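You operate a simulated robot arm through the tools that you are given. There is no shell and no other tool. Be economical: measure what you need, move in short steps, check, and stop when the job is done.

Carry out the task below with a simulated two-armed robot. There is one attempt and no reset: what you move stays moved.

Task
Zero the counter, set 4 m and run the winder until it stops.
Fine: turn the counter knob back to RUN; press START once.

Only the result counts: the job must be done as asked and must still hold three seconds after the hand-in. Knocking over, shifting, dropping, spilling or breaking anything else fails it.

Robot
Two 7-joint arms with two-finger parallel grippers on one trunk, hanging from a carriage that runs on a rail from [-2163, 5] to [17, 0] (x, y) and turns from -5.986 to 6.021 rad about z. Base frame: it is fixed where the carriage stands at the start and does not move with it; the origin is on the floor, on the carriage's upright axis, x ahead of it, y to its left, z up. Units: mm, rad, N and s.
The left shoulder is at the start at [40, 161, 1213], the right one opposite. With the tool pointing down near the work surface each hand reaches from about 100 to 540 mm from the robot's upright axis, wherever it stands, measured 20 degrees to its own side. Places, roughly: clutch lever [800, 600, 800]; counter knob [700, 100, 1000]; film roll [1500, 750, 500]; length dial [700, 0, 1000]; lower tension knob [800, 700, 700]; winder control box [800, 100, 1000]; winder start button [700, 100, 900]. Payload 4.4 kg a hand.
Tool frame (each hand has its own): the origin (TCP) lies between the finger pads and is the grasp point; the fingertips stand 23 mm ahead of it; z points along the fingers, y is the line along which they close. The gripper opens to 94 mm. The fingers are 38 mm wide and 10 mm thick; the gripper's body (54 by 96 mm) begins 39 mm behind the TCP.
Orientation is that of the tool frame in the base frame, as [roll, pitch, yaw] about the fixed x, y, z axes, in that order (R = Rz(yaw) Ry(pitch) Rx(roll)). With the fingers straight down and closing along the base's y, the tool's x points along the base's -x, its y along +y and its z along -z.

Tools
- The arms move only by the tool play_rows. It takes "left_deltas", "right_deltas" or both (then of equal length, played together; a hand with none holds still); each is a list of rows, each an object of numbers (a shift or turn left out is 0, a gripper value left out holds the last): "jaw": the finger opening in mm, from 0 to 94; "tx", "ty", "tz": the shift along the base's x, y, z in mm; "wx", "wy", "wz": the turn, a rotation vector about the base's x, y, z in rad. In form: [{"jaw": .., "tx": .., "ty": .., "tz": .., "wx": .., "wy": .., "wz": ..}, ...]. A call has 1 to 8 rows; each row is the pose to reach, as a shift and turn from the pose commanded when the call began. Rows are played at 5 a second. More than 50 mm and 0.15 rad between two rows, or a gripper value outside its range, and nothing of the call is played. Where a pose cannot be reached the arm comes as near as it can. A force on the tool above 40 N (or 10 N above the force at the start of the call, whichever is more), or a blocked arm, ends the call early, and 0.2 s more pass. The fingers move at their own pace (about 45 mm/s each) and stop on an object; they squeeze with about 39 N. The grip force told is the motor's: it shows also when the fingers shut on nothing. Time passes only in rows, and 0.2 s behind the last, so rows that repeat a pose let the fingers close. It gives the time, the measured TCP pose, the force on the tool (base axes), the opening and the grip force at its end, in the units of the frame above (readings bear some noise), with the torque about the TCP (base axes, N m) and any sound that the robot's microphone picked up, and new pictures: "show" is both (left out), scene, wrist or none (wrist: the cameras of the hands that moved).
- Cameras (640 x 400 px; columns grow to the right, rows downward): "scene" is now at [235.8, 1.1, 1500.6]; the picture's right is [0.04, -1.00, 0.00], its down [-0.76, -0.03, -0.65] and it looks along [0.64, 0.02, -0.76] (base axes); focal length 264 px, centre (320, 200). "left" rides on the left gripper at [86, -16, -74] in its tool frame; the picture's right is [0.18, 0.98, 0.00], its down [-0.58, 0.11, -0.81] and it looks along [-0.79, 0.15, 0.59] (tool axes); focal length 243 px, centre (320, 200). "right" rides on the right gripper at [86, 16, -74] in its tool frame; the picture's right is [-0.18, 0.98, 0.00], its down [-0.58, -0.11, -0.81] and it looks along [-0.79, -0.15, 0.59] (tool axes); focal length 243 px, centre (320, 200). There is no depth. A picture from a camera that has moved, and an enlarged one, comes with that camera's place and axes in the base frame and with its lens.
- raise_lower(by): slides the trunk up (or, below 0, down) by that many mm; the arms and the scene camera ride with it, the base frame stays. It gives what a move gives, with no picture.
- drive_base(legs): drives the robot by 1 to 6 legs, each [ahead, left, turn to the left] in mm, mm and rad, along the robot's own axes; the way and the turn of a leg run together, so that a leg with both is an arc; at most 1500 mm and 3.142 rad a leg. The arms and the cameras ride along, it lands a little off, and it stops where it bumps. It keeps to its track: a leg is cut to what the track allows. It gives what a move gives, and a new picture of the scene camera.
- pan_tilt(pan, tilt): turns the head with the scene camera to pan (to the left, within 1.501 rad either way) and tilt (down, from -0.506 to 1.204), counted from straight ahead of the robot. It gives what a move gives, and a new picture of the scene camera.
- enlarge(camera, box): a new picture of the part [left, top, right, bottom] of that camera's present view, enlarged. It takes no simulated time.
- sign_off(): hands the job in; it is judged then, once.

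Go step by step. Nothing tells you exact positions but the pictures and the camera data: compare them with the known pose of the tool, close in by small moves and look again before you grip or let go. The budget is 120 turns and 260 pictures, counting those below and the enlarged ones. Unless the task says otherwise, let go and move clear before handing in, and close with one line.

The tools are called after "Emit:" by a JSON object that holds its "api" and its "payload". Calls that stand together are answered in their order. play_rows: Moves the arms, as the interface text tells. Its arguments: {"type":"object","properties":{"left_deltas":{"type":"array","items":{"type":"object","properties":{"jaw":{"type":"number"},"tx":{"type":"number"},"ty":{"type":"number"},"tz":{"type":"number"},"wx":{"type":"number"},"wy":{"type":"number"},"wz":{"type":"number"}}}},"right_deltas":{"type":"array","items":{"type":"object","properties":{"jaw":{"type":"number"},"tx":{"type":"number"},"ty":{"type":"number"},"tz":{"type":"number"},"wx":{"type":"number"},"wy":{"type":"number"},"wz":{"type":"number"}}}},"show":{"type":"string","enum":["both","scene","wrist","none"]}},"required":[]} The other tools are called the same way: raise_lower (by) slides the trunk up or down; drive_base (legs) drives the base; pan_tilt (pan, tilt) turns the head that bears the scene camera; enlarge (camera, box) takes an enlarged picture of a part of a camera's view; sign_off () hands the job in.

At the start:

```text
t: 0.0
left_position: [520.7, 325.1, 1213.8]
left_tcp_rot: [-3.141, 0.001, -3.141]
left_force: [-0.2, 0.1, 0.0]
left_wrist_torque: [-0.04, 0.03, 0.03]
left_grip_width: 93.8
left_gripper_force: 0.0
right_position: [476.9, -181.7, 1240.8]
right_tcp_rot: [-3.141, -0.002, 3.141]
right_force: [0.0, 0.2, 0.1]
right_wrist_torque: [-0.02, -0.01, 0.01]
right_grip_width: 93.9
right_gripper_force: 0.0
trunk travel left (down, up): [-350.0, 420.0]
robot x, y, heading: [0.1, -0.4, -0.004]
head pan, tilt: [0.035, 0.869]
```

scene: 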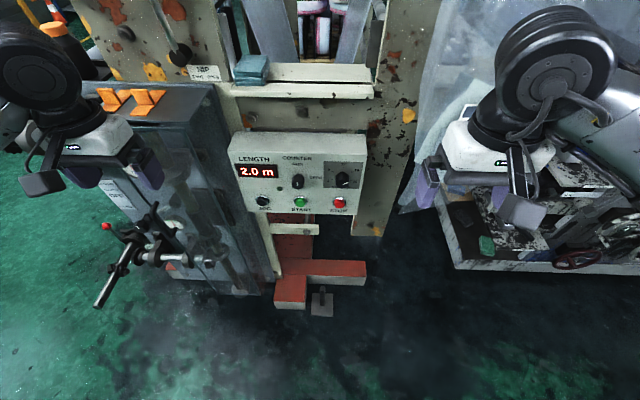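
right: 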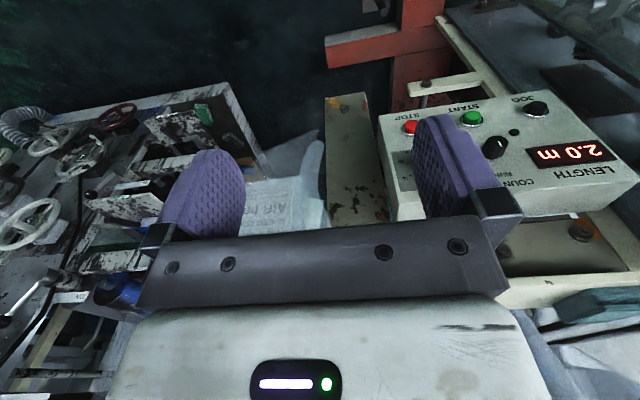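
left: 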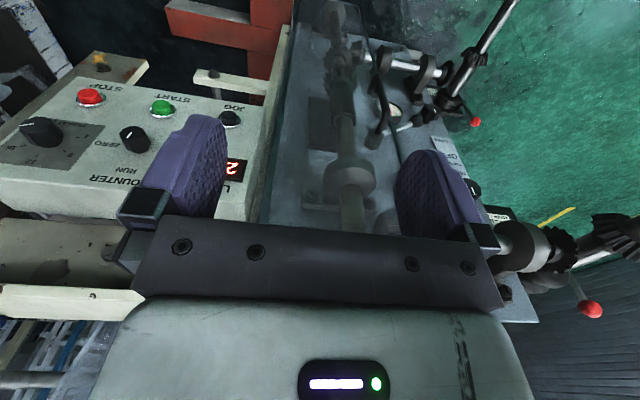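

I see the control box with the length display (2.0 m), the counter knob, dial and START button ahead. I'll enlarge the box before planning.

Emit:
{"api": "enlarge", "payload": {"camera": "scene", "box": [220, 120, 380, 220]}}

Emit:
{"api": "enlarge", "payload": {"camera": "scene", "box": [60, 0, 460, 250]}}

Emit:
{"api": "enlarge", "payload": {"camera": "left", "box": [0, 60, 256, 220]}}

```text
4.00 times, centred on (300, 170) of scene
camera zoom: at [235.8, 1.1, 1500.6], right [0.04, -1.0, 0.0], down [-0.76, -0.03, -0.65], along [0.64, 0.02, -0.76], focal length 1055 px, centre (400, 320)
```

zoom: 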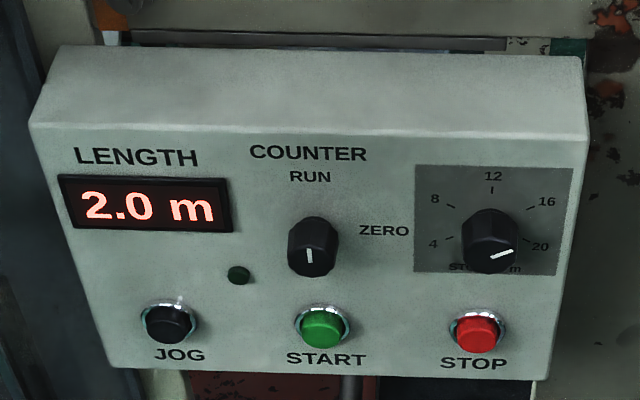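

```text
1.60 times, centred on (260, 125) of scene
camera zoom: at [235.8, 1.1, 1500.6], right [0.04, -1.0, 0.0], down [-0.76, -0.03, -0.65], along [0.64, 0.02, -0.76], focal length 422 px, centre (416, 320)
```

zoom: 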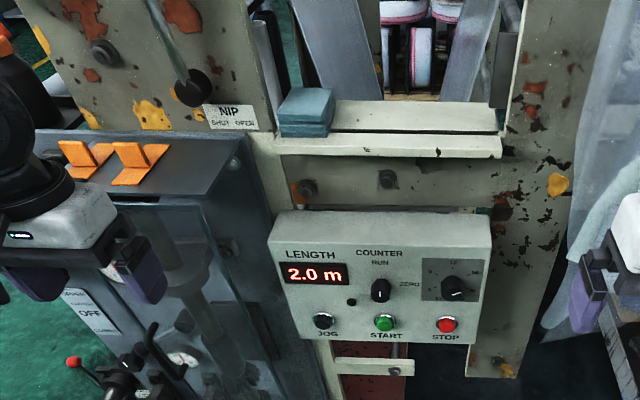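

```text
2.50 times, centred on (128, 140) of left
camera zoom: at [432.5, 309.0, 1287.9], right [-0.18, 0.98, 0.0], down [0.58, 0.11, 0.81], along [0.79, 0.15, -0.59], focal length 606 px, centre (800, 350)
```

zoom: 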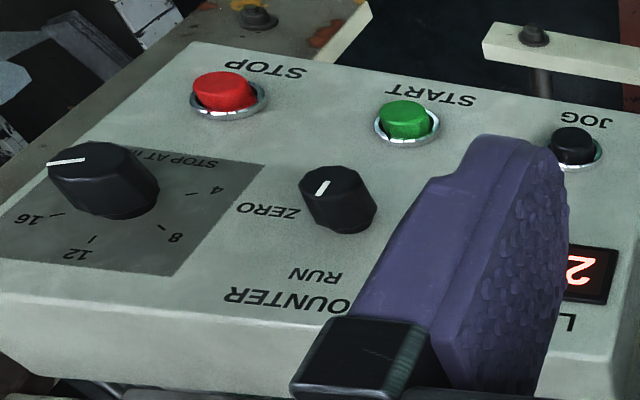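

The panel is vertical at x≈742, facing me. START is at about [730, 76, 892], the counter knob at [716, 74, 991] and the dial at [714, -42, 1010]. I'll pitch both hands forward, clear of the machine.

Emit:
{"api": "play_rows", "payload": {"left_deltas": [{"wy": -0.14, "tx": -10}, {"wy": -0.28, "tx": -20}, {"wy": -0.42, "tx": -30}, {"wy": -0.56, "tx": -40}, {"wy": -0.7, "tx": -50}, {"wy": -0.84, "tx": -60}, {"wy": -0.98, "tx": -60}, {"wy": -1.12, "tx": -60}], "right_deltas": [{"wy": -0.14, "tx": 0}, {"wy": -0.28, "tx": -5}, {"wy": -0.42, "tx": -10}, {"wy": -0.56, "tx": -15}, {"wy": -0.7, "tx": -20}, {"wy": -0.84, "tx": -20}, {"wy": -0.98, "tx": -20}, {"wy": -1.12, "tx": -20}], "show": "scene"}}

Emit:
{"api": "play_rows", "payload": {"left_deltas": [{"wy": -0.14}, {"wy": -0.28}, {"wy": -0.42}, {"wy": -0.451, "ty": -20}, {"wy": -0.451, "ty": -40}, {"wy": -0.451, "ty": -60}, {"wy": -0.451, "ty": -80}], "right_deltas": [{"wy": -0.14}, {"wy": -0.28}, {"wy": -0.42}, {"wy": -0.451}, {"wy": -0.451}, {"wy": -0.451}, {"wy": -0.451}]}}

```text
t: 1.8
left_position: [459.2, 325.9, 1212.8]
left_tcp_rot: [3.141, 1.121, -3.142]
left_force: [0.5, 0.6, -0.3]
left_wrist_torque: [0.0, -0.01, 0.0]
left_grip_width: 94.3
left_gripper_force: 0.2
right_position: [457.1, -181.4, 1239.8]
right_tcp_rot: [3.138, 1.121, 3.138]
right_force: [-0.9, -0.2, 0.0]
right_wrist_torque: [-0.02, 0.01, 0.01]
right_grip_width: 94.1
right_gripper_force: 0.0
trunk travel left (down, up): [-350.0, 420.0]
robot x, y, heading: [0.2, 3.4, -0.005]
head pan, tilt: [0.035, 0.869]
camera scene: at [235.4, 1.1, 1500.6], right [0.04, -1.0, 0.0], down [-0.76, -0.03, -0.64], along [0.64, 0.02, -0.76], focal length 264 px, centre (320, 200)
```

scene: 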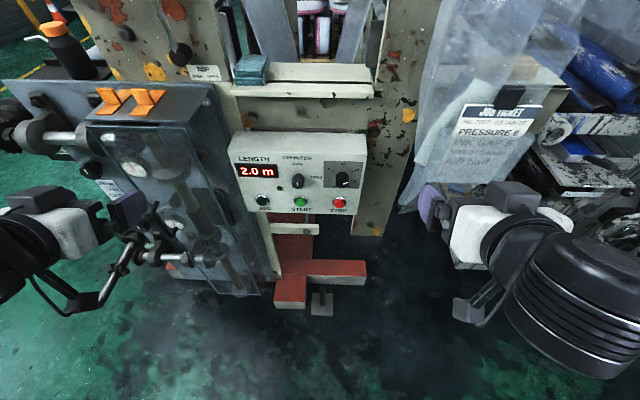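

```text
t: 3.4
left_position: [482.6, 245.9, 1209.9]
left_tcp_rot: [-0.745, 1.57, -0.745]
left_force: [0.4, -0.2, 0.4]
left_wrist_torque: [0.03, -0.02, 0.0]
left_grip_width: 94.0
left_gripper_force: 0.1
left hand out of reach, approached as far as the arm can: row 2, 3, 4, 5, 6, 7
right_position: [470.4, -175.5, 1245.2]
right_tcp_rot: [-3.13, 1.448, -3.127]
right_force: [0.3, 0.2, 0.1]
right_wrist_torque: [-0.02, 0.0, 0.01]
right_grip_width: 93.8
right_gripper_force: 0.1
right hand out of reach, approached as far as the arm can: row 2, 3, 4, 5, 6, 7
trunk travel left (down, up): [-350.0, 420.0]
robot x, y, heading: [3.2, -1.3, -0.006]
head pan, tilt: [0.035, 0.869]
camera scene: at [236.0, 0.7, 1500.7], right [0.04, -1.0, 0.0], down [-0.76, -0.03, -0.65], along [0.64, 0.02, -0.76], focal length 264 px, centre (320, 200)
camera right: at [386.8, -161.2, 1167.2], right [0.02, 0.98, 0.18], down [-0.73, -0.11, 0.68], along [0.68, -0.14, 0.71], focal length 243 px, centre (320, 200)
camera left: at [407.4, 228.4, 1124.8], right [0.0, 0.98, -0.18], down [-0.81, 0.11, 0.58], along [0.59, 0.15, 0.79], focal length 243 px, centre (320, 200)
```

scene: 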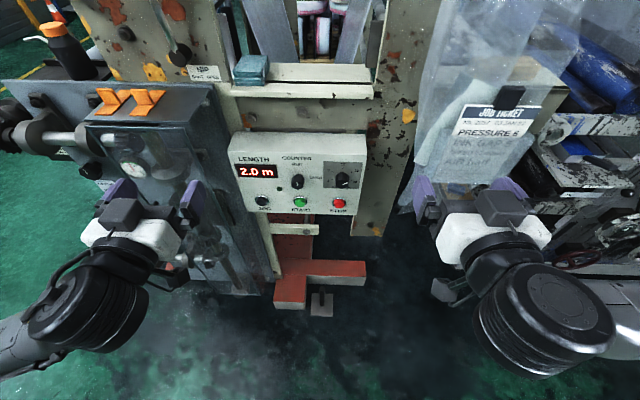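
right: 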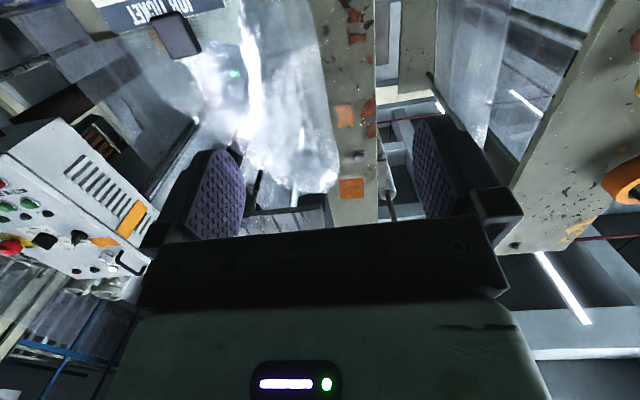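
left: 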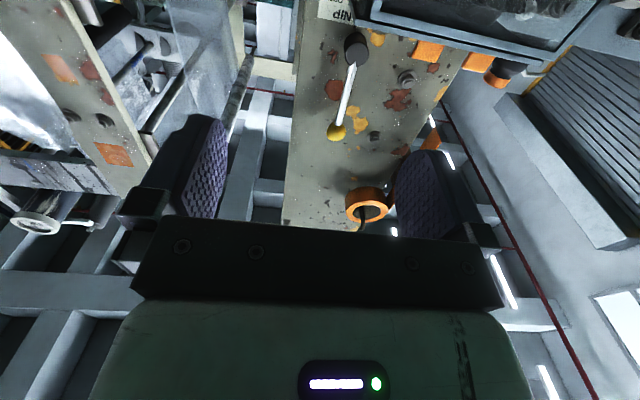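

The hands are horizontal-ish but folded near a limit. Next I'll bring the left hand forward and down in front of the counter knob.

Emit:
{"api": "play_rows", "payload": {"left_deltas": [{"tx": 20, "ty": -25, "tz": -28}, {"tx": 40, "ty": -50, "tz": -55}, {"tx": 60, "ty": -75, "tz": -85}, {"tx": 80, "ty": -90, "tz": -110}, {"tx": 100, "ty": -110, "tz": -140}, {"tx": 120, "ty": -130, "tz": -170}, {"tx": 140, "ty": -150, "tz": -200}, {"tx": 140, "ty": -172, "tz": -222}]}}

```text
t: 5.2
left_position: [620.9, 72.8, 990.9]
left_tcp_rot: [3.086, 1.568, 3.086]
left_force: [-0.3, 0.0, 0.5]
left_wrist_torque: [-0.02, 0.03, 0.01]
left_grip_width: 93.9
left_gripper_force: 0.1
right_position: [469.5, -175.4, 1243.0]
right_tcp_rot: [-3.127, 1.447, -3.125]
right_force: [-0.5, 0.5, -0.7]
right_wrist_torque: [0.01, 0.03, 0.02]
right_grip_width: 94.0
right_gripper_force: 0.1
trunk travel left (down, up): [-350.0, 420.0]
robot x, y, heading: [-0.3, -2.3, -0.002]
head pan, tilt: [0.035, 0.869]
camera scene: at [235.3, 0.5, 1500.5], right [0.04, -1.0, 0.0], down [-0.76, -0.03, -0.64], along [0.64, 0.02, -0.76], focal length 264 px, centre (320, 200)
camera left: at [546.1, 56.2, 904.4], right [0.0, 0.98, -0.18], down [-0.81, 0.11, 0.58], along [0.59, 0.15, 0.79], focal length 243 px, centre (320, 200)
```

scene: 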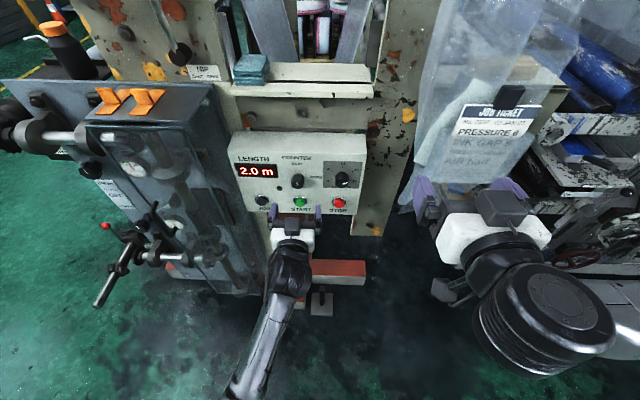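
left: 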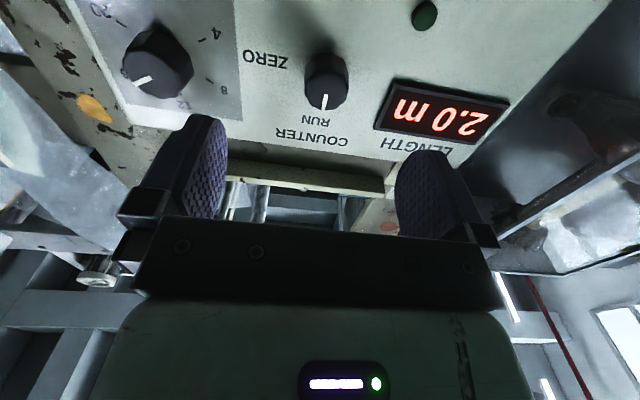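

The wrist view shows the counter knob with its pointer at RUN. I'll enlarge to pin down its centre.

Emit:
{"api": "enlarge", "payload": {"camera": "left", "box": [90, 0, 410, 200]}}

Emit:
{"api": "enlarge", "payload": {"camera": "scene", "box": [220, 120, 380, 220]}}

```text
2.00 times, centred on (250, 100) of left
camera zoom: at [546.1, 56.2, 904.4], right [0.0, 0.98, -0.18], down [-0.81, 0.11, 0.58], along [0.59, 0.15, 0.79], focal length 485 px, centre (460, 400)
```

zoom: 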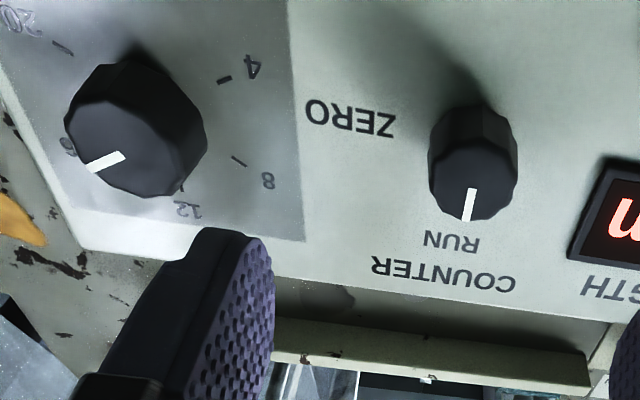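

```text
4.00 times, centred on (300, 170) of scene
camera zoom: at [235.3, 0.5, 1500.5], right [0.04, -1.0, 0.0], down [-0.76, -0.03, -0.64], along [0.64, 0.02, -0.76], focal length 1055 px, centre (400, 320)
```

zoom: 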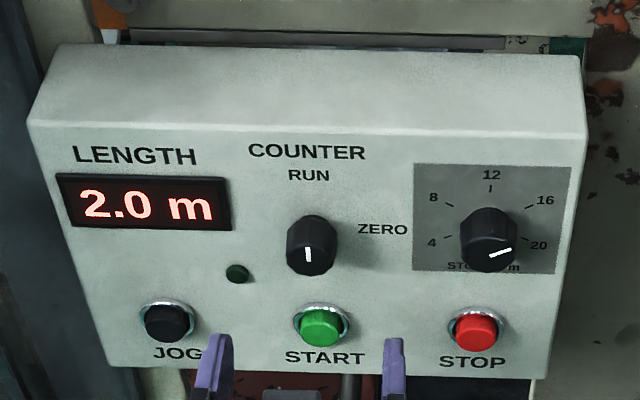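

Counter knob face is at ~[714, 76.5, 995] and ZERO is 90° clockwise. The dial is at ~[716, -42, 1003], now pointing near 16, and its scale runs about 15° per metre. I'll move the left hand over the counter knob.

Emit:
{"api": "play_rows", "payload": {"left_deltas": [{"jaw": 64, "tx": 20, "ty": 4, "tz": 4}, {"tx": 40, "ty": 4, "tz": 4}, {"tx": 60, "ty": 4, "tz": 4}, {"tx": 60, "ty": 4, "tz": 4}]}}

```text
t: 6.2
left_position: [683.1, 77.5, 995.0]
left_tcp_rot: [-2.889, 1.57, -2.891]
left_force: [-0.6, 0.3, -0.4]
left_wrist_torque: [-0.01, -0.01, 0.03]
left_grip_width: 63.9
left_gripper_force: 0.1
right_position: [469.7, -176.1, 1242.7]
right_tcp_rot: [-3.135, 1.446, -3.13]
right_force: [0.3, -0.5, 0.3]
right_wrist_torque: [-0.02, 0.01, -0.02]
right_grip_width: 93.9
right_gripper_force: 0.0
trunk travel left (down, up): [-350.0, 420.0]
robot x, y, heading: [-0.4, -3.9, 0.005]
head pan, tilt: [0.035, 0.869]
camera scene: at [235.5, 1.1, 1500.5], right [0.04, -1.0, 0.0], down [-0.76, -0.03, -0.64], along [0.64, 0.02, -0.76], focal length 264 px, centre (320, 200)
camera left: at [606.4, 62.3, 909.0], right [0.0, 0.98, -0.18], down [-0.81, 0.11, 0.58], along [0.59, 0.15, 0.79], focal length 243 px, centre (320, 200)
```

scene: 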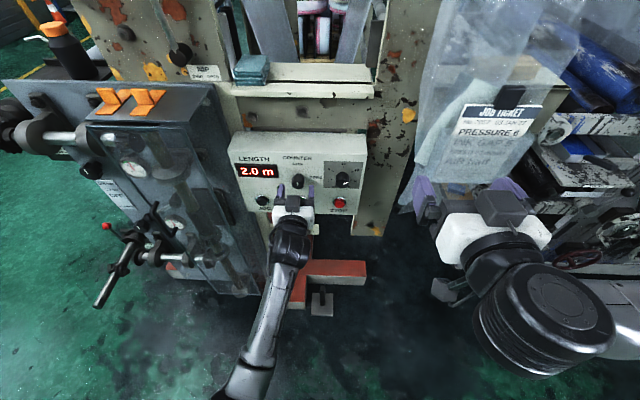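
left: 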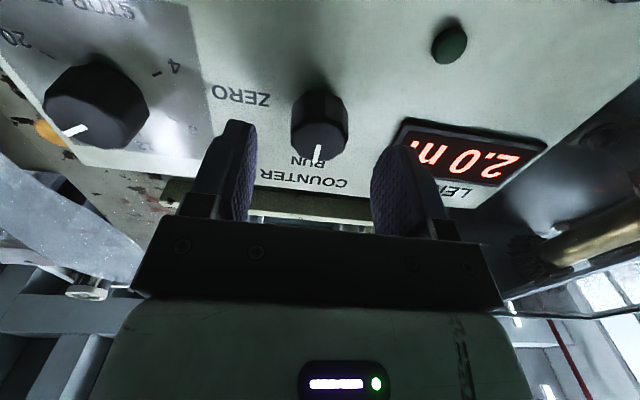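

The knob sits midway between the fingers. I'll advance and close on it.

Emit:
{"api": "play_rows", "payload": {"left_deltas": [{"tx": 14}, {"tx": 27}, {"tx": 27, "jaw": 0}, {"tx": 27}, {"tx": 27}, {"tx": 27}]}}

```text
t: 7.6
left_position: [709.5, 79.4, 994.2]
left_tcp_rot: [0.964, 1.571, 0.965]
left_force: [0.4, -0.9, -1.4]
left_wrist_torque: [0.02, 0.0, -0.08]
left_grip_width: 33.1
left_gripper_force: 44.8
right_position: [469.8, -175.1, 1242.5]
right_tcp_rot: [-3.13, 1.45, -3.128]
right_force: [-0.3, -0.4, -0.6]
right_wrist_torque: [-0.01, 0.0, 0.02]
right_grip_width: 94.1
right_gripper_force: 0.1
trunk travel left (down, up): [-350.0, 420.0]
robot x, y, heading: [-2.5, -0.5, -0.0]
head pan, tilt: [0.035, 0.869]
camera scene: at [235.8, 0.9, 1500.6], right [0.04, -1.0, 0.0], down [-0.76, -0.03, -0.65], along [0.64, 0.02, -0.76], focal length 264 px, centre (320, 200)
camera left: at [634.1, 61.8, 908.5], right [0.0, 0.98, -0.18], down [-0.81, 0.11, 0.58], along [0.59, 0.15, 0.79], focal length 243 px, centre (320, 200)
```

scene: 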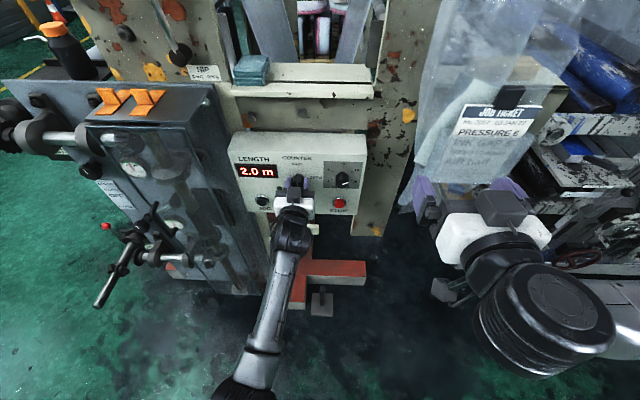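
left: 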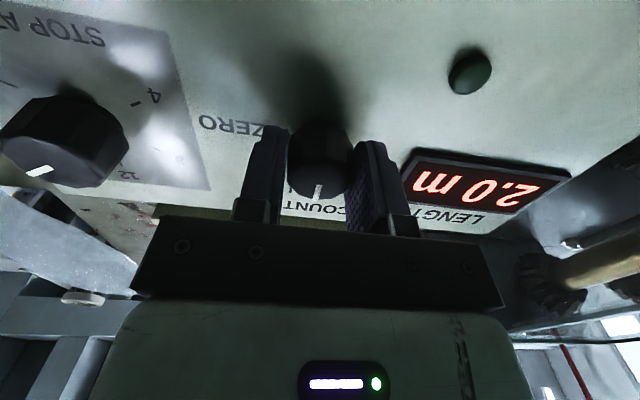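

The knob is gripped at 33 mm with little side force. Next I'll turn it clockwise (+x) toward ZERO.

Emit:
{"api": "play_rows", "payload": {"left_deltas": [{"wx": 0.14}, {"wx": 0.28}, {"wx": 0.42}, {"wx": 0.56}, {"wx": 0.7}, {"wx": 0.84}, {"wx": 0.98}, {"wx": 1.12}]}}

```text
t: 9.4
left_position: [709.2, 79.7, 996.0]
left_tcp_rot: [1.57, 0.449, 1.57]
left_force: [5.2, 0.1, -4.0]
left_wrist_torque: [0.02, 0.09, -0.11]
left_grip_width: 33.5
left_gripper_force: 44.7
right_position: [470.8, -175.5, 1244.2]
right_tcp_rot: [-3.135, 1.448, -3.129]
right_force: [0.2, 0.4, -0.6]
right_wrist_torque: [0.02, 0.02, -0.03]
right_grip_width: 93.9
right_gripper_force: 0.2
trunk travel left (down, up): [-350.0, 420.0]
robot x, y, heading: [2.4, -4.9, 0.005]
head pan, tilt: [0.035, 0.869]
camera scene: at [236.2, 1.0, 1500.7], right [0.04, -1.0, 0.0], down [-0.76, -0.03, -0.65], along [0.65, 0.02, -0.76], focal length 264 px, centre (320, 200)
camera left: at [634.1, 149.4, 943.1], right [0.0, 0.59, 0.81], down [-0.81, -0.48, 0.35], along [0.59, -0.65, 0.48], focal length 243 px, centre (320, 200)
```

scene: 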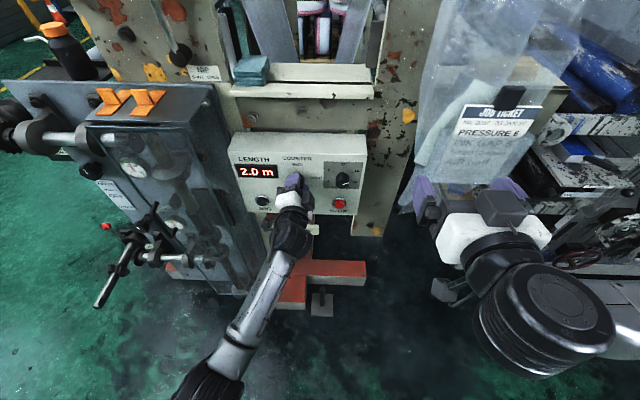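
left: 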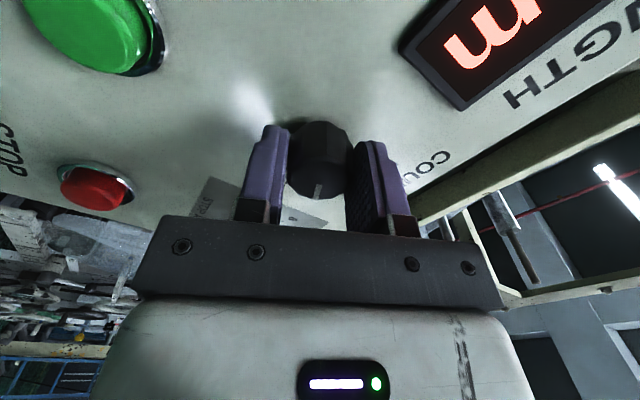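

Emit:
{"api": "play_rows", "payload": {"left_deltas": [{"wx": 0.12}, {"wx": 0.24}, {"wx": 0.36}, {"wx": 0.45}, {"wx": 0.45}]}}

```text
t: 10.6
left_position: [709.3, 79.3, 995.6]
left_tcp_rot: [1.57, -0.002, 1.57]
left_force: [0.4, 1.3, 1.7]
left_wrist_torque: [0.0, -0.03, 0.24]
left_grip_width: 33.5
left_gripper_force: 45.1
right_position: [470.4, -174.5, 1243.6]
right_tcp_rot: [-3.134, 1.449, -3.131]
right_force: [0.0, 0.1, -0.5]
right_wrist_torque: [-0.01, -0.03, 0.05]
right_grip_width: 93.9
right_gripper_force: 0.1
trunk travel left (down, up): [-350.0, 420.0]
robot x, y, heading: [-2.5, -0.5, 0.004]
head pan, tilt: [0.035, 0.869]
camera scene: at [235.9, 1.2, 1500.7], right [0.04, -1.0, 0.0], down [-0.76, -0.03, -0.65], along [0.64, 0.02, -0.76], focal length 264 px, centre (320, 200)
camera left: at [634.1, 165.1, 979.3], right [0.0, 0.18, 0.98], down [-0.81, -0.58, 0.11], along [0.59, -0.79, 0.15], focal length 243 px, centre (320, 200)
```

scene: 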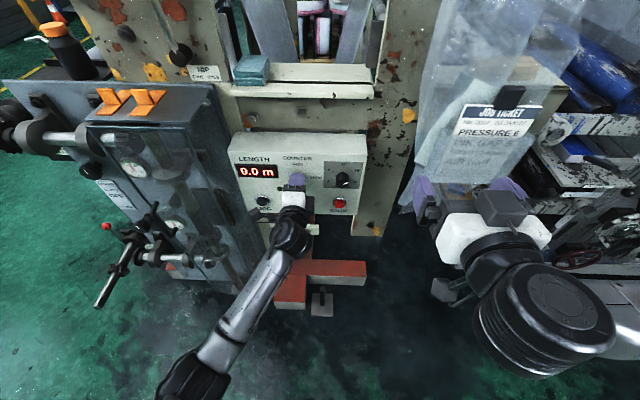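
left: 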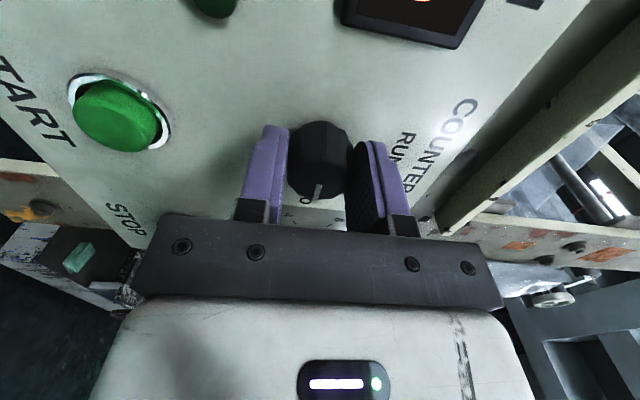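

The display reads 0.0 m. I'll turn the knob straight back to RUN with the same grip.

Emit:
{"api": "play_rows", "payload": {"left_deltas": [{"wx": -0.14}, {"wx": -0.28}, {"wx": -0.42}, {"wx": -0.56}, {"wx": -0.7}, {"wx": -0.84}, {"wx": -0.98}, {"wx": -1.12}], "show": "none"}}

Emit:
{"api": "play_rows", "payload": {"left_deltas": [{"wx": -0.12}, {"wx": -0.24}, {"wx": -0.36}, {"wx": -0.45}, {"wx": -0.45}]}}

```text
t: 12.4
left_position: [708.5, 79.0, 994.1]
left_tcp_rot: [1.572, 1.122, 1.57]
left_force: [-0.9, -1.3, 0.7]
left_wrist_torque: [0.01, 0.38, 0.23]
left_grip_width: 33.2
left_gripper_force: 45.1
right_position: [469.8, -175.0, 1242.9]
right_tcp_rot: [-3.133, 1.449, -3.128]
right_force: [0.2, 0.7, 0.2]
right_wrist_torque: [0.02, 0.01, -0.03]
right_grip_width: 94.1
right_gripper_force: 0.1
trunk travel left (down, up): [-350.0, 420.0]
robot x, y, heading: [1.9, -1.3, 0.002]
head pan, tilt: [0.035, 0.869]
```

```text
t: 12.9
left_position: [710.2, 79.2, 993.1]
left_tcp_rot: [1.528, 1.246, 1.52]
left_force: [-8.3, -23.8, -3.0]
left_wrist_torque: [0.04, 0.98, -0.9]
left_grip_width: 33.5
left_gripper_force: 45.2
right_position: [467.7, -180.0, 1243.2]
right_tcp_rot: [-3.116, 1.448, -3.116]
right_force: [0.6, 0.7, 0.1]
right_wrist_torque: [-0.01, 0.03, -0.02]
right_grip_width: 94.0
right_gripper_force: 0.1
trunk travel left (down, up): [-350.0, 420.0]
robot x, y, heading: [-0.3, -1.1, -0.004]
head pan, tilt: [0.035, 0.869]
stopped in row 2 (left hand): the force on the tool passed its limit at 45 N (the readings are from after the stop); the commanded pose is now the measured one
camera scene: at [234.2, -1.9, 1499.9], right [0.03, -1.0, 0.0], down [-0.76, -0.02, -0.64], along [0.64, 0.02, -0.77], focal length 264 px, centre (320, 200)
camera left: at [635.4, 91.6, 906.2], right [0.01, 0.99, 0.14], down [-0.81, -0.07, 0.58], along [0.58, -0.12, 0.81], focal length 243 px, centre (320, 200)
```

scene: 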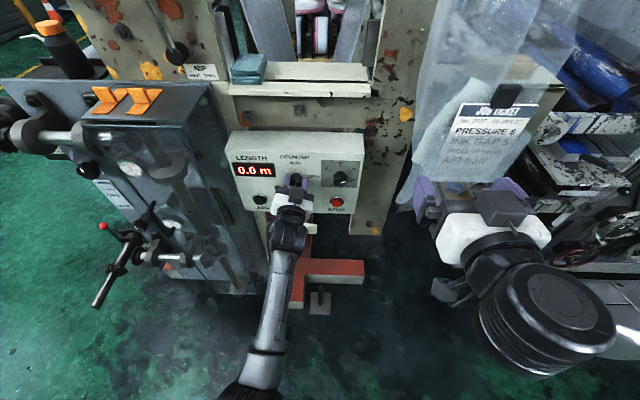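
left: 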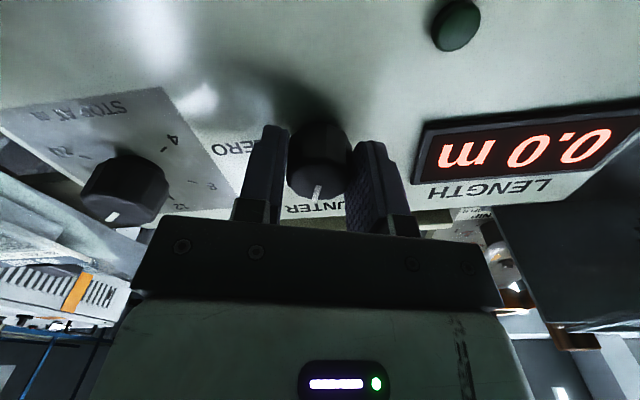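

The turn stopped on a side force with ~0.3 rad to go. I'll relax the grip to relieve the load and look.

Emit:
{"api": "play_rows", "payload": {"left_deltas": [{"jaw": 50}, {"jaw": 50}, {"tx": -15, "jaw": 50}, {"tx": -30}, {"tx": -45}]}}

Emit:
{"api": "enlarge", "payload": {"camera": "left", "box": [90, 0, 410, 200]}}

```text
t: 13.9
left_position: [693.5, 88.7, 1010.4]
left_tcp_rot: [1.449, 1.228, 1.454]
left_force: [4.7, -23.2, -8.4]
left_wrist_torque: [-0.31, -0.02, -0.45]
left_grip_width: 60.8
left_gripper_force: 12.3
right_position: [468.6, -180.3, 1243.9]
right_tcp_rot: [-3.112, 1.45, -3.113]
right_force: [-0.2, -0.8, -1.5]
right_wrist_torque: [0.0, -0.04, 0.0]
right_grip_width: 94.2
right_gripper_force: 0.1
trunk travel left (down, up): [-350.0, 420.0]
robot x, y, heading: [2.5, 0.1, -0.009]
head pan, tilt: [0.035, 0.869]
stopped in row 5 (left hand): the force on the tool passed its limit at 80 N (the readings are from after the stop); the commanded pose is now the measured one
camera scene: at [236.0, -2.6, 1500.7], right [0.03, -1.0, 0.0], down [-0.76, -0.02, -0.65], along [0.64, 0.02, -0.76], focal length 264 px, centre (320, 200)
camera left: at [620.8, 101.8, 921.2], right [0.0, 0.99, 0.15], down [-0.83, -0.09, 0.55], along [0.56, -0.12, 0.82], focal length 243 px, centre (320, 200)
```

scene: 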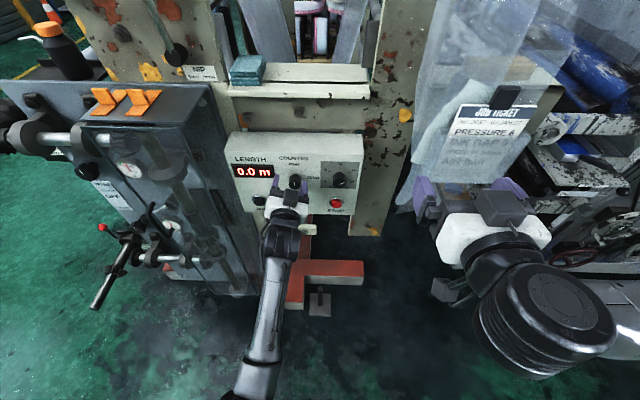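
left: 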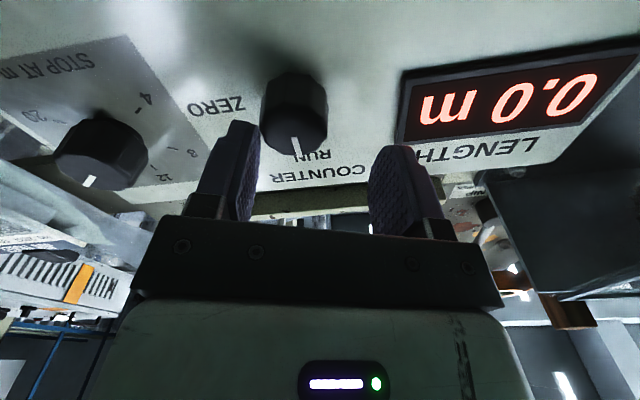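

```text
2.00 times, centred on (250, 100) of left
camera zoom: at [620.8, 101.8, 921.2], right [0.0, 0.99, 0.15], down [-0.83, -0.09, 0.55], along [0.56, -0.12, 0.82], focal length 485 px, centre (460, 400)
```

zoom: 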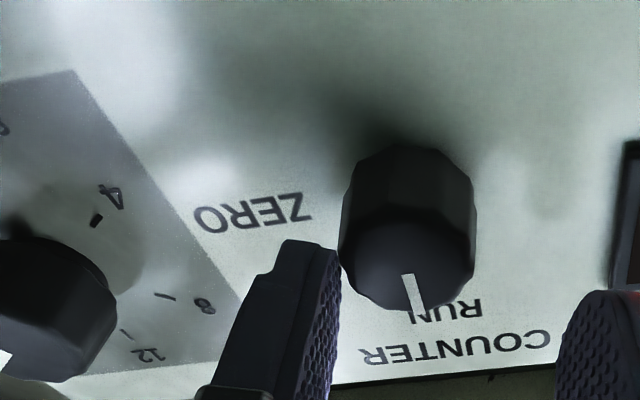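

The knob pointer looks back at RUN, so the hand slipped a little on the knob. A finger is now pressing the knob sideways, so I'll look at the arm before moving.

Emit:
{"api": "pan_tilt", "payload": {"pan": 0.2, "tilt": 1.2}}

```text
t: 14.8
left_position: [692.4, 89.9, 1010.4]
left_tcp_rot: [1.446, 1.23, 1.454]
left_force: [7.4, -27.9, -10.1]
left_wrist_torque: [-0.3, -0.1, -0.52]
left_grip_width: 63.4
left_gripper_force: 14.6
right_position: [470.2, -181.3, 1244.4]
right_tcp_rot: [-3.1, 1.449, -3.102]
right_force: [-0.4, 0.2, -0.2]
right_wrist_torque: [0.01, 0.03, -0.04]
right_grip_width: 94.3
right_gripper_force: 0.0
trunk travel left (down, up): [-350.0, 420.0]
robot x, y, heading: [-0.1, -0.1, -0.005]
head pan, tilt: [0.201, 1.201]
camera scene: at [213.9, 5.3, 1478.5], right [0.19, -0.98, 0.0], down [-0.91, -0.18, -0.36], along [0.36, 0.07, -0.93], focal length 264 px, centre (320, 200)
```

scene: 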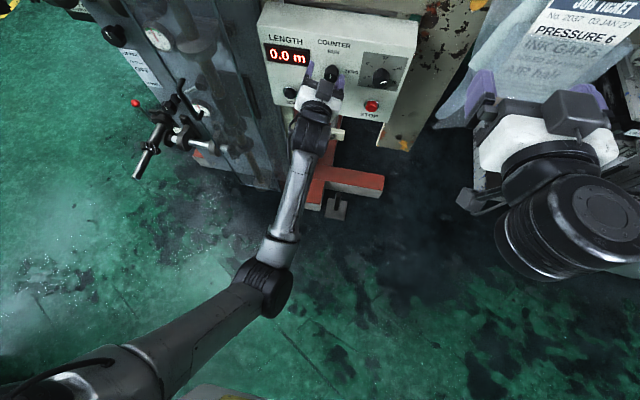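

The arm itself is pushing +y against the knob. I'll open wide to free the finger, then back off straight.

Emit:
{"api": "play_rows", "payload": {"left_deltas": [{"jaw": 90}, {"jaw": 90}, {"jaw": 90}], "show": "wrist"}}

```text
t: 15.6
left_position: [692.1, 96.1, 1012.5]
left_tcp_rot: [1.443, 1.227, 1.46]
left_force: [-0.5, 0.2, 0.1]
left_wrist_torque: [-0.02, 0.01, -0.01]
left_grip_width: 90.0
left_gripper_force: 0.1
right_position: [469.9, -176.0, 1244.2]
right_tcp_rot: [-3.132, 1.449, -3.135]
right_force: [0.4, 0.2, -0.1]
right_wrist_torque: [0.0, -0.03, 0.0]
right_grip_width: 94.0
right_gripper_force: 0.0
trunk travel left (down, up): [-350.0, 420.0]
robot x, y, heading: [-1.5, 3.0, -0.009]
head pan, tilt: [0.201, 1.201]
camera left: at [620.3, 109.6, 922.1], right [-0.01, 0.99, 0.16], down [-0.83, -0.1, 0.55], along [0.56, -0.12, 0.82], focal length 243 px, centre (320, 200)
```

left: 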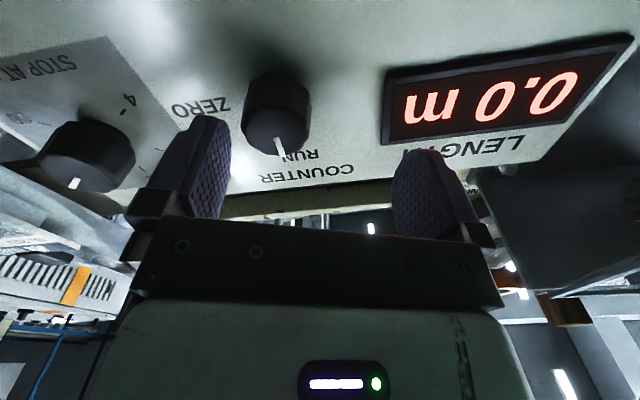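

Emit:
{"api": "play_rows", "payload": {"left_deltas": [{"tx": -20}, {"tx": -40}, {"tx": -60}, {"tx": -60}]}}

Emit:
{"api": "enlarge", "payload": {"camera": "left", "box": [150, 0, 470, 200]}}

```text
t: 16.8
left_position: [648.6, 115.2, 1052.7]
left_tcp_rot: [1.258, 1.181, 1.307]
left_force: [0.3, 0.8, 0.4]
left_wrist_torque: [0.0, -0.02, -0.03]
left_grip_width: 90.1
left_gripper_force: 0.2
right_position: [469.8, -177.8, 1244.0]
right_tcp_rot: [-3.137, 1.448, -3.137]
right_force: [-1.0, -0.5, 0.7]
right_wrist_torque: [0.0, 0.03, 0.04]
right_grip_width: 94.0
right_gripper_force: 0.0
trunk travel left (down, up): [-350.0, 420.0]
robot x, y, heading: [3.9, -2.5, 0.001]
head pan, tilt: [0.201, 1.201]
stopped in row 4 (left hand): the arm was blocked; the commanded pose is now the measured one
camera scene: at [213.6, 8.7, 1478.5], right [0.19, -0.98, 0.0], down [-0.91, -0.18, -0.36], along [0.36, 0.07, -0.93], focal length 264 px, centre (320, 200)
camera left: at [583.7, 129.2, 958.7], right [-0.05, 0.98, 0.18], down [-0.87, -0.13, 0.48], along [0.5, -0.14, 0.86], focal length 243 px, centre (320, 200)
```

scene: 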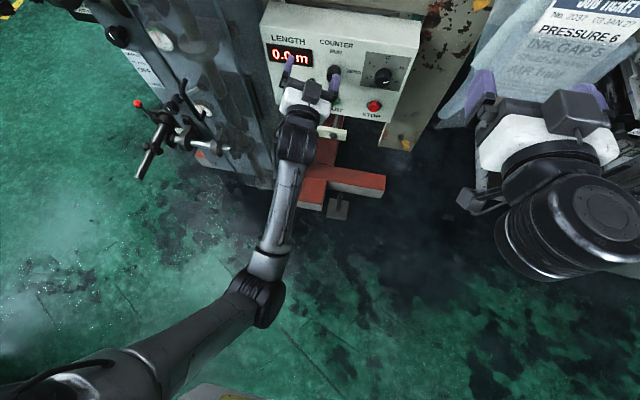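
left: 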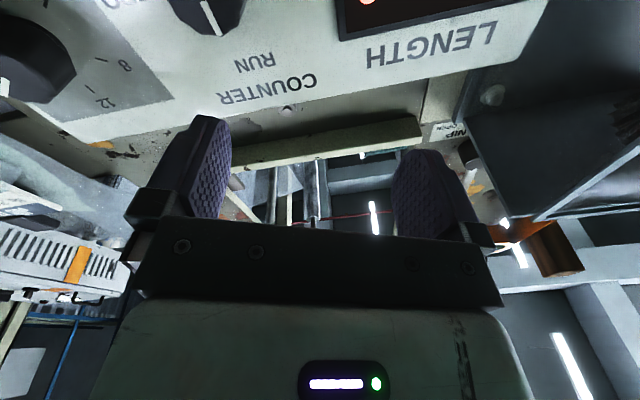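

```text
2.00 times, centred on (310, 100) of left
camera zoom: at [583.7, 129.2, 958.7], right [-0.05, 0.98, 0.18], down [-0.87, -0.13, 0.48], along [0.5, -0.14, 0.86], focal length 485 px, centre (340, 400)
```

zoom: 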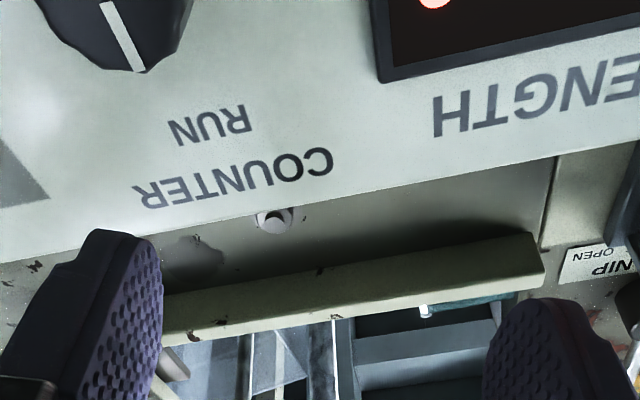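

The arm is blocked by its own elbow posture as it retracts. I'll reverse along the path I came in on, up and left, with some positive roll to free the wrist.

Emit:
{"api": "play_rows", "payload": {"left_deltas": [{"wx": 0.1, "tx": -5, "ty": 5, "tz": 10}, {"wx": 0.2, "tx": -10, "ty": 15, "tz": 25}, {"wx": 0.3, "tx": -20, "ty": 25, "tz": 45}, {"wx": 0.3, "tx": -30, "ty": 35, "tz": 60}]}}

```text
t: 17.8
left_position: [619.9, 148.9, 1113.1]
left_tcp_rot: [1.383, 0.892, 1.412]
left_force: [-0.3, 0.2, 0.0]
left_wrist_torque: [-0.02, -0.01, 0.03]
left_grip_width: 89.8
left_gripper_force: 0.1
right_position: [471.1, -177.2, 1243.2]
right_tcp_rot: [-3.134, 1.449, -3.134]
right_force: [0.1, -0.2, -1.1]
right_wrist_torque: [0.02, 0.02, -0.02]
right_grip_width: 94.0
right_gripper_force: 0.1
trunk travel left (down, up): [-350.0, 420.0]
robot x, y, heading: [3.1, 2.8, -0.007]
head pan, tilt: [0.201, 1.201]
camera scene: at [213.6, 8.5, 1478.4], right [0.19, -0.98, 0.0], down [-0.91, -0.18, -0.36], along [0.36, 0.07, -0.93], focal length 264 px, centre (320, 200)
camera left: at [554.3, 189.9, 1027.7], right [-0.04, 0.89, 0.46], down [-0.86, -0.27, 0.43], along [0.5, -0.38, 0.78], focal length 243 px, centre (320, 200)
```

scene: 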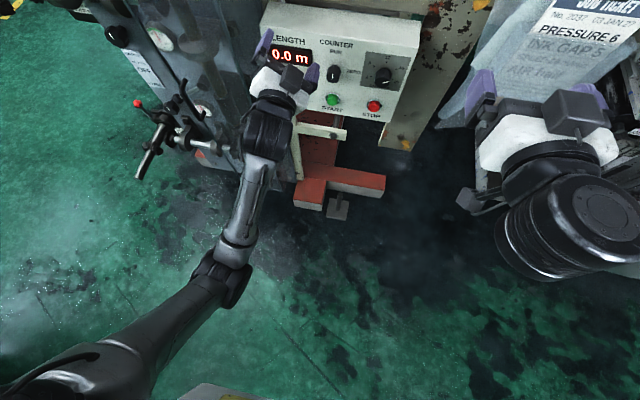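
left: 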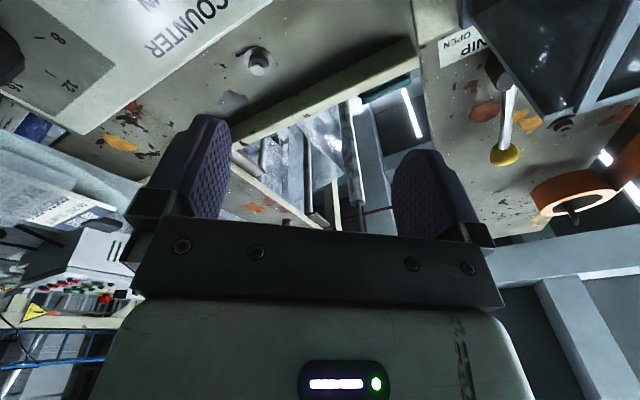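

The arm moves freely now. I'll park the left hand further clear and check the knobs from the scene camera.

Emit:
{"api": "play_rows", "payload": {"left_deltas": [{"tx": -20, "ty": 15, "tz": 15, "wy": 0.06}, {"tx": -40, "ty": 30, "tz": 30, "wy": 0.117}, {"tx": -60, "ty": 45, "tz": 50, "wy": 0.117}, {"tx": -80, "ty": 65, "tz": 70, "wy": 0.117}], "show": "none"}}

Emit:
{"api": "pan_tilt", "payload": {"pan": 0.035, "tilt": 0.87}}

Emit:
{"api": "enlarge", "payload": {"camera": "scene", "box": [220, 120, 380, 220]}}

```text
t: 18.8
left_position: [537.7, 213.2, 1181.7]
left_tcp_rot: [1.574, 0.902, 1.564]
left_force: [-0.3, 0.0, 0.0]
left_wrist_torque: [-0.03, 0.0, -0.04]
left_grip_width: 90.1
left_gripper_force: 0.0
right_position: [470.1, -176.2, 1243.6]
right_tcp_rot: [-3.137, 1.449, -3.139]
right_force: [-1.3, -0.2, -0.8]
right_wrist_torque: [-0.02, 0.03, -0.02]
right_grip_width: 94.1
right_gripper_force: 0.1
trunk travel left (down, up): [-350.0, 420.0]
robot x, y, heading: [-2.5, 0.4, -0.008]
head pan, tilt: [0.201, 1.201]
```

```text
t: 19.6
left_position: [539.8, 213.4, 1181.9]
left_tcp_rot: [1.573, 0.904, 1.56]
left_force: [-0.3, 0.3, 0.4]
left_wrist_torque: [0.02, 0.0, -0.01]
left_grip_width: 90.1
left_gripper_force: 0.1
right_position: [470.4, -176.3, 1243.6]
right_tcp_rot: [-3.135, 1.448, -3.135]
right_force: [0.1, 0.9, 0.1]
right_wrist_torque: [0.01, 0.02, -0.02]
right_grip_width: 93.7
right_gripper_force: 0.0
trunk travel left (down, up): [-350.0, 420.0]
robot x, y, heading: [-2.6, -0.6, -0.007]
head pan, tilt: [0.035, 0.869]
camera scene: at [235.8, 0.0, 1500.6], right [0.03, -1.0, 0.0], down [-0.76, -0.02, -0.64], along [0.64, 0.02, -0.76], focal length 264 px, centre (320, 200)
```

scene: 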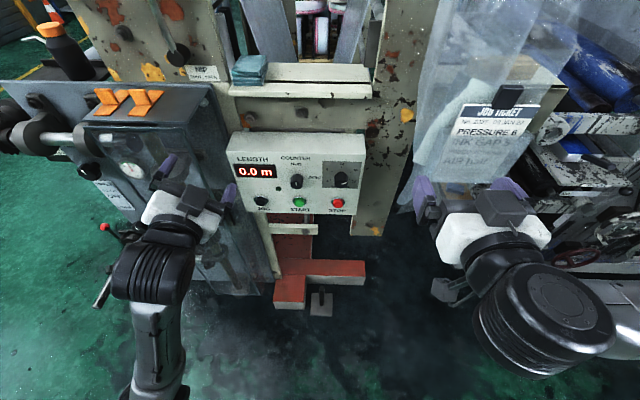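

```text
4.00 times, centred on (300, 170) of scene
camera zoom: at [235.8, 0.0, 1500.6], right [0.03, -1.0, 0.0], down [-0.76, -0.02, -0.64], along [0.64, 0.02, -0.76], focal length 1055 px, centre (400, 320)
```

zoom: 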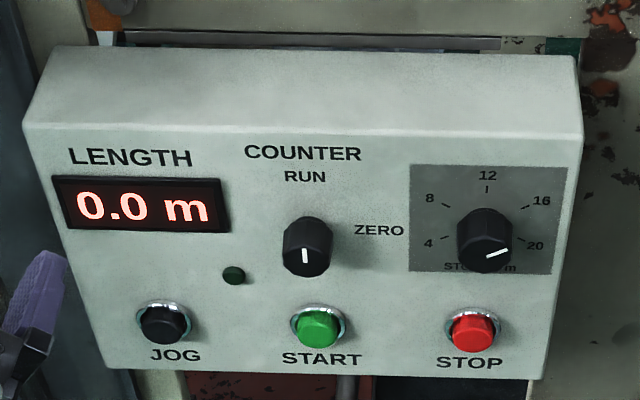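

The counter is back at RUN reading 0.0 m. Now I'll bring the right hand in front of the dial.

Emit:
{"api": "play_rows", "payload": {"right_deltas": [{"tx": 15, "ty": 20, "tz": -30}, {"tx": 30, "ty": 40, "tz": -60}, {"tx": 50, "ty": 60, "tz": -90}, {"tx": 70, "ty": 80, "tz": -120}, {"tx": 90, "ty": 95, "tz": -150}, {"tx": 110, "ty": 110, "tz": -180}, {"tx": 130, "ty": 122, "tz": -210}, {"tx": 150, "ty": 134, "tz": -240}]}}

```text
t: 21.4
left_position: [539.8, 212.6, 1182.4]
left_tcp_rot: [1.571, 0.901, 1.56]
left_force: [0.6, 0.9, -0.2]
left_wrist_torque: [0.02, 0.0, 0.01]
left_grip_width: 90.1
left_gripper_force: 0.1
right_position: [617.9, -25.9, 1011.7]
right_tcp_rot: [-3.124, 1.441, -3.134]
right_force: [-0.1, 0.1, -0.5]
right_wrist_torque: [-0.02, -0.01, 0.0]
right_grip_width: 94.0
right_gripper_force: 0.0
right hand out of reach, approached as far as the arm can: row 6, 7, 8
trunk travel left (down, up): [-350.0, 420.0]
robot x, y, heading: [3.5, -0.0, -0.009]
head pan, tilt: [0.035, 0.869]
camera scene: at [235.9, 0.2, 1500.8], right [0.03, -1.0, 0.0], down [-0.76, -0.02, -0.65], along [0.65, 0.02, -0.76], focal length 264 px, centre (320, 200)
camera right: at [532.5, -10.8, 937.2], right [0.03, 0.98, 0.18], down [-0.73, -0.1, 0.68], along [0.69, -0.15, 0.71], focal length 243 px, centre (320, 200)
```

scene: 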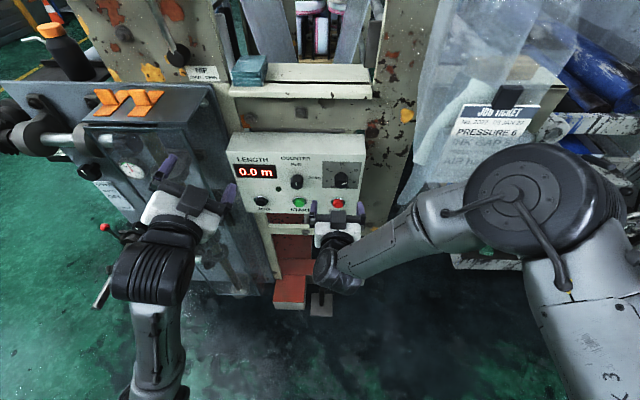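
right: 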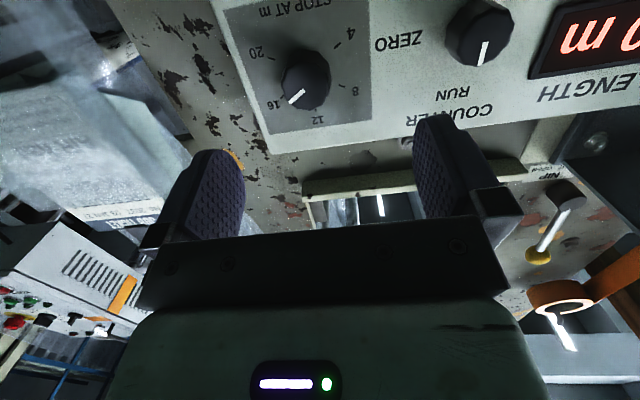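

Emit:
{"api": "play_rows", "payload": {"right_deltas": [{"ty": -5, "wy": -0.06, "wx": -0.1}, {"ty": -10, "wy": -0.13, "wx": -0.2}, {"ty": -16, "wy": -0.13, "wx": -0.3}, {"ty": -16, "wy": -0.13, "wx": -0.4}, {"ty": -16, "wy": -0.13, "wx": -0.5}]}}

```text
t: 22.6
left_position: [539.6, 212.9, 1182.2]
left_tcp_rot: [1.574, 0.903, 1.559]
left_force: [-0.2, -0.2, 0.5]
left_wrist_torque: [0.02, 0.0, 0.01]
left_grip_width: 89.7
left_gripper_force: 0.1
right_position: [610.0, -14.6, 1034.9]
right_tcp_rot: [-1.555, 1.07, -1.599]
right_force: [0.3, 0.4, -0.3]
right_wrist_torque: [-0.01, 0.01, 0.03]
right_grip_width: 93.9
right_gripper_force: 0.0
right hand out of reach, approached as far as the arm can: row 1, 2, 3, 4, 5
trunk travel left (down, up): [-350.0, 420.0]
robot x, y, heading: [-2.0, 1.5, -0.004]
head pan, tilt: [0.035, 0.869]
camera scene: at [235.9, -0.3, 1500.7], right [0.03, -1.0, 0.0], down [-0.76, -0.02, -0.65], along [0.65, 0.02, -0.76], focal length 264 px, centre (320, 200)
camera right: at [535.4, -40.5, 951.0], right [0.04, 0.95, -0.31], down [-0.8, 0.22, 0.56], along [0.6, 0.22, 0.77], focal length 243 px, centre (320, 200)
```

scene: 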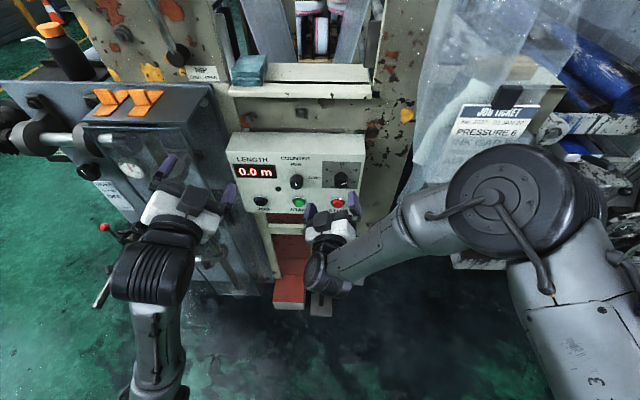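
right: 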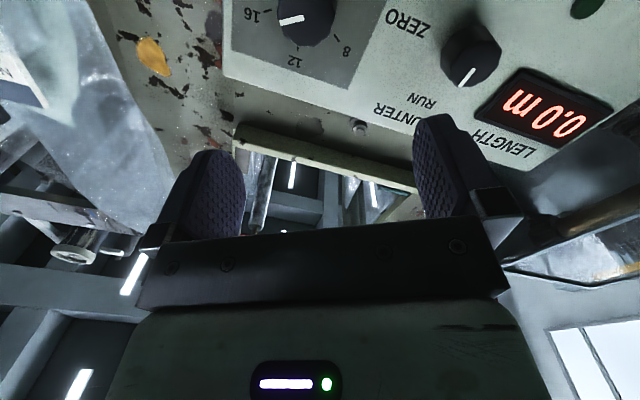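

The right arm sits in a poor posture here, while the left worked well over rolls of +0.45 to +1.57. I'll retract the right hand the way it came and use the left for the dial.

Emit:
{"api": "play_rows", "payload": {"right_deltas": [{"wx": 0.1}, {"wx": 0.2}, {"wx": 0.3}, {"wx": 0.4, "wy": 0.06}, {"wx": 0.5, "wy": 0.13, "ty": 10}], "show": "none"}}

Emit:
{"api": "play_rows", "payload": {"right_deltas": [{"tx": -25, "ty": -20, "tz": 30}, {"tx": -50, "ty": -40, "tz": 60}, {"tx": -70, "ty": -60, "tz": 90}, {"tx": -90, "ty": -80, "tz": 120}, {"tx": -110, "ty": -100, "tz": 150}, {"tx": -130, "ty": -120, "tz": 180}, {"tx": -140, "ty": -145, "tz": 200}, {"tx": -150, "ty": -170, "tz": 220}], "show": "scene"}}

```text
t: 23.8
left_position: [538.2, 213.2, 1181.7]
left_tcp_rot: [1.572, 0.904, 1.561]
left_force: [-0.2, 0.8, -0.3]
left_wrist_torque: [0.0, -0.04, 0.02]
left_grip_width: 89.8
left_gripper_force: 0.1
right_position: [609.8, -4.5, 1034.9]
right_tcp_rot: [3.134, 1.448, 3.133]
right_force: [-0.2, 0.4, 0.3]
right_wrist_torque: [0.02, 0.01, 0.03]
right_grip_width: 93.6
right_gripper_force: 0.1
right hand out of reach, approached as far as the arm can: row 1, 2
trunk travel left (down, up): [-350.0, 420.0]
robot x, y, heading: [-2.5, 0.7, -0.006]
head pan, tilt: [0.035, 0.869]
```

```text
t: 25.6
left_position: [538.5, 210.9, 1182.1]
left_tcp_rot: [1.573, 0.904, 1.561]
left_force: [0.4, 0.1, -0.5]
left_wrist_torque: [0.04, 0.0, -0.03]
left_grip_width: 90.0
left_gripper_force: 0.0
right_position: [467.1, -172.0, 1252.9]
right_tcp_rot: [-3.126, 1.45, -3.127]
right_force: [-0.7, -0.4, -0.9]
right_wrist_torque: [-0.02, 0.0, 0.0]
right_grip_width: 94.2
right_gripper_force: 0.1
right hand out of reach, approached as far as the arm can: row 8
trunk travel left (down, up): [-350.0, 420.0]
robot x, y, heading: [0.5, -3.3, -0.006]
head pan, tilt: [0.035, 0.869]
camera scene: at [235.7, -0.3, 1500.6], right [0.03, -1.0, 0.0], down [-0.76, -0.02, -0.65], along [0.65, 0.02, -0.76], focal length 264 px, centre (320, 200)
```

scene: 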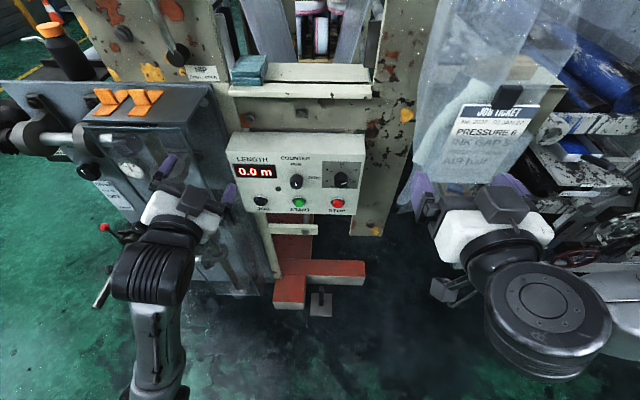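

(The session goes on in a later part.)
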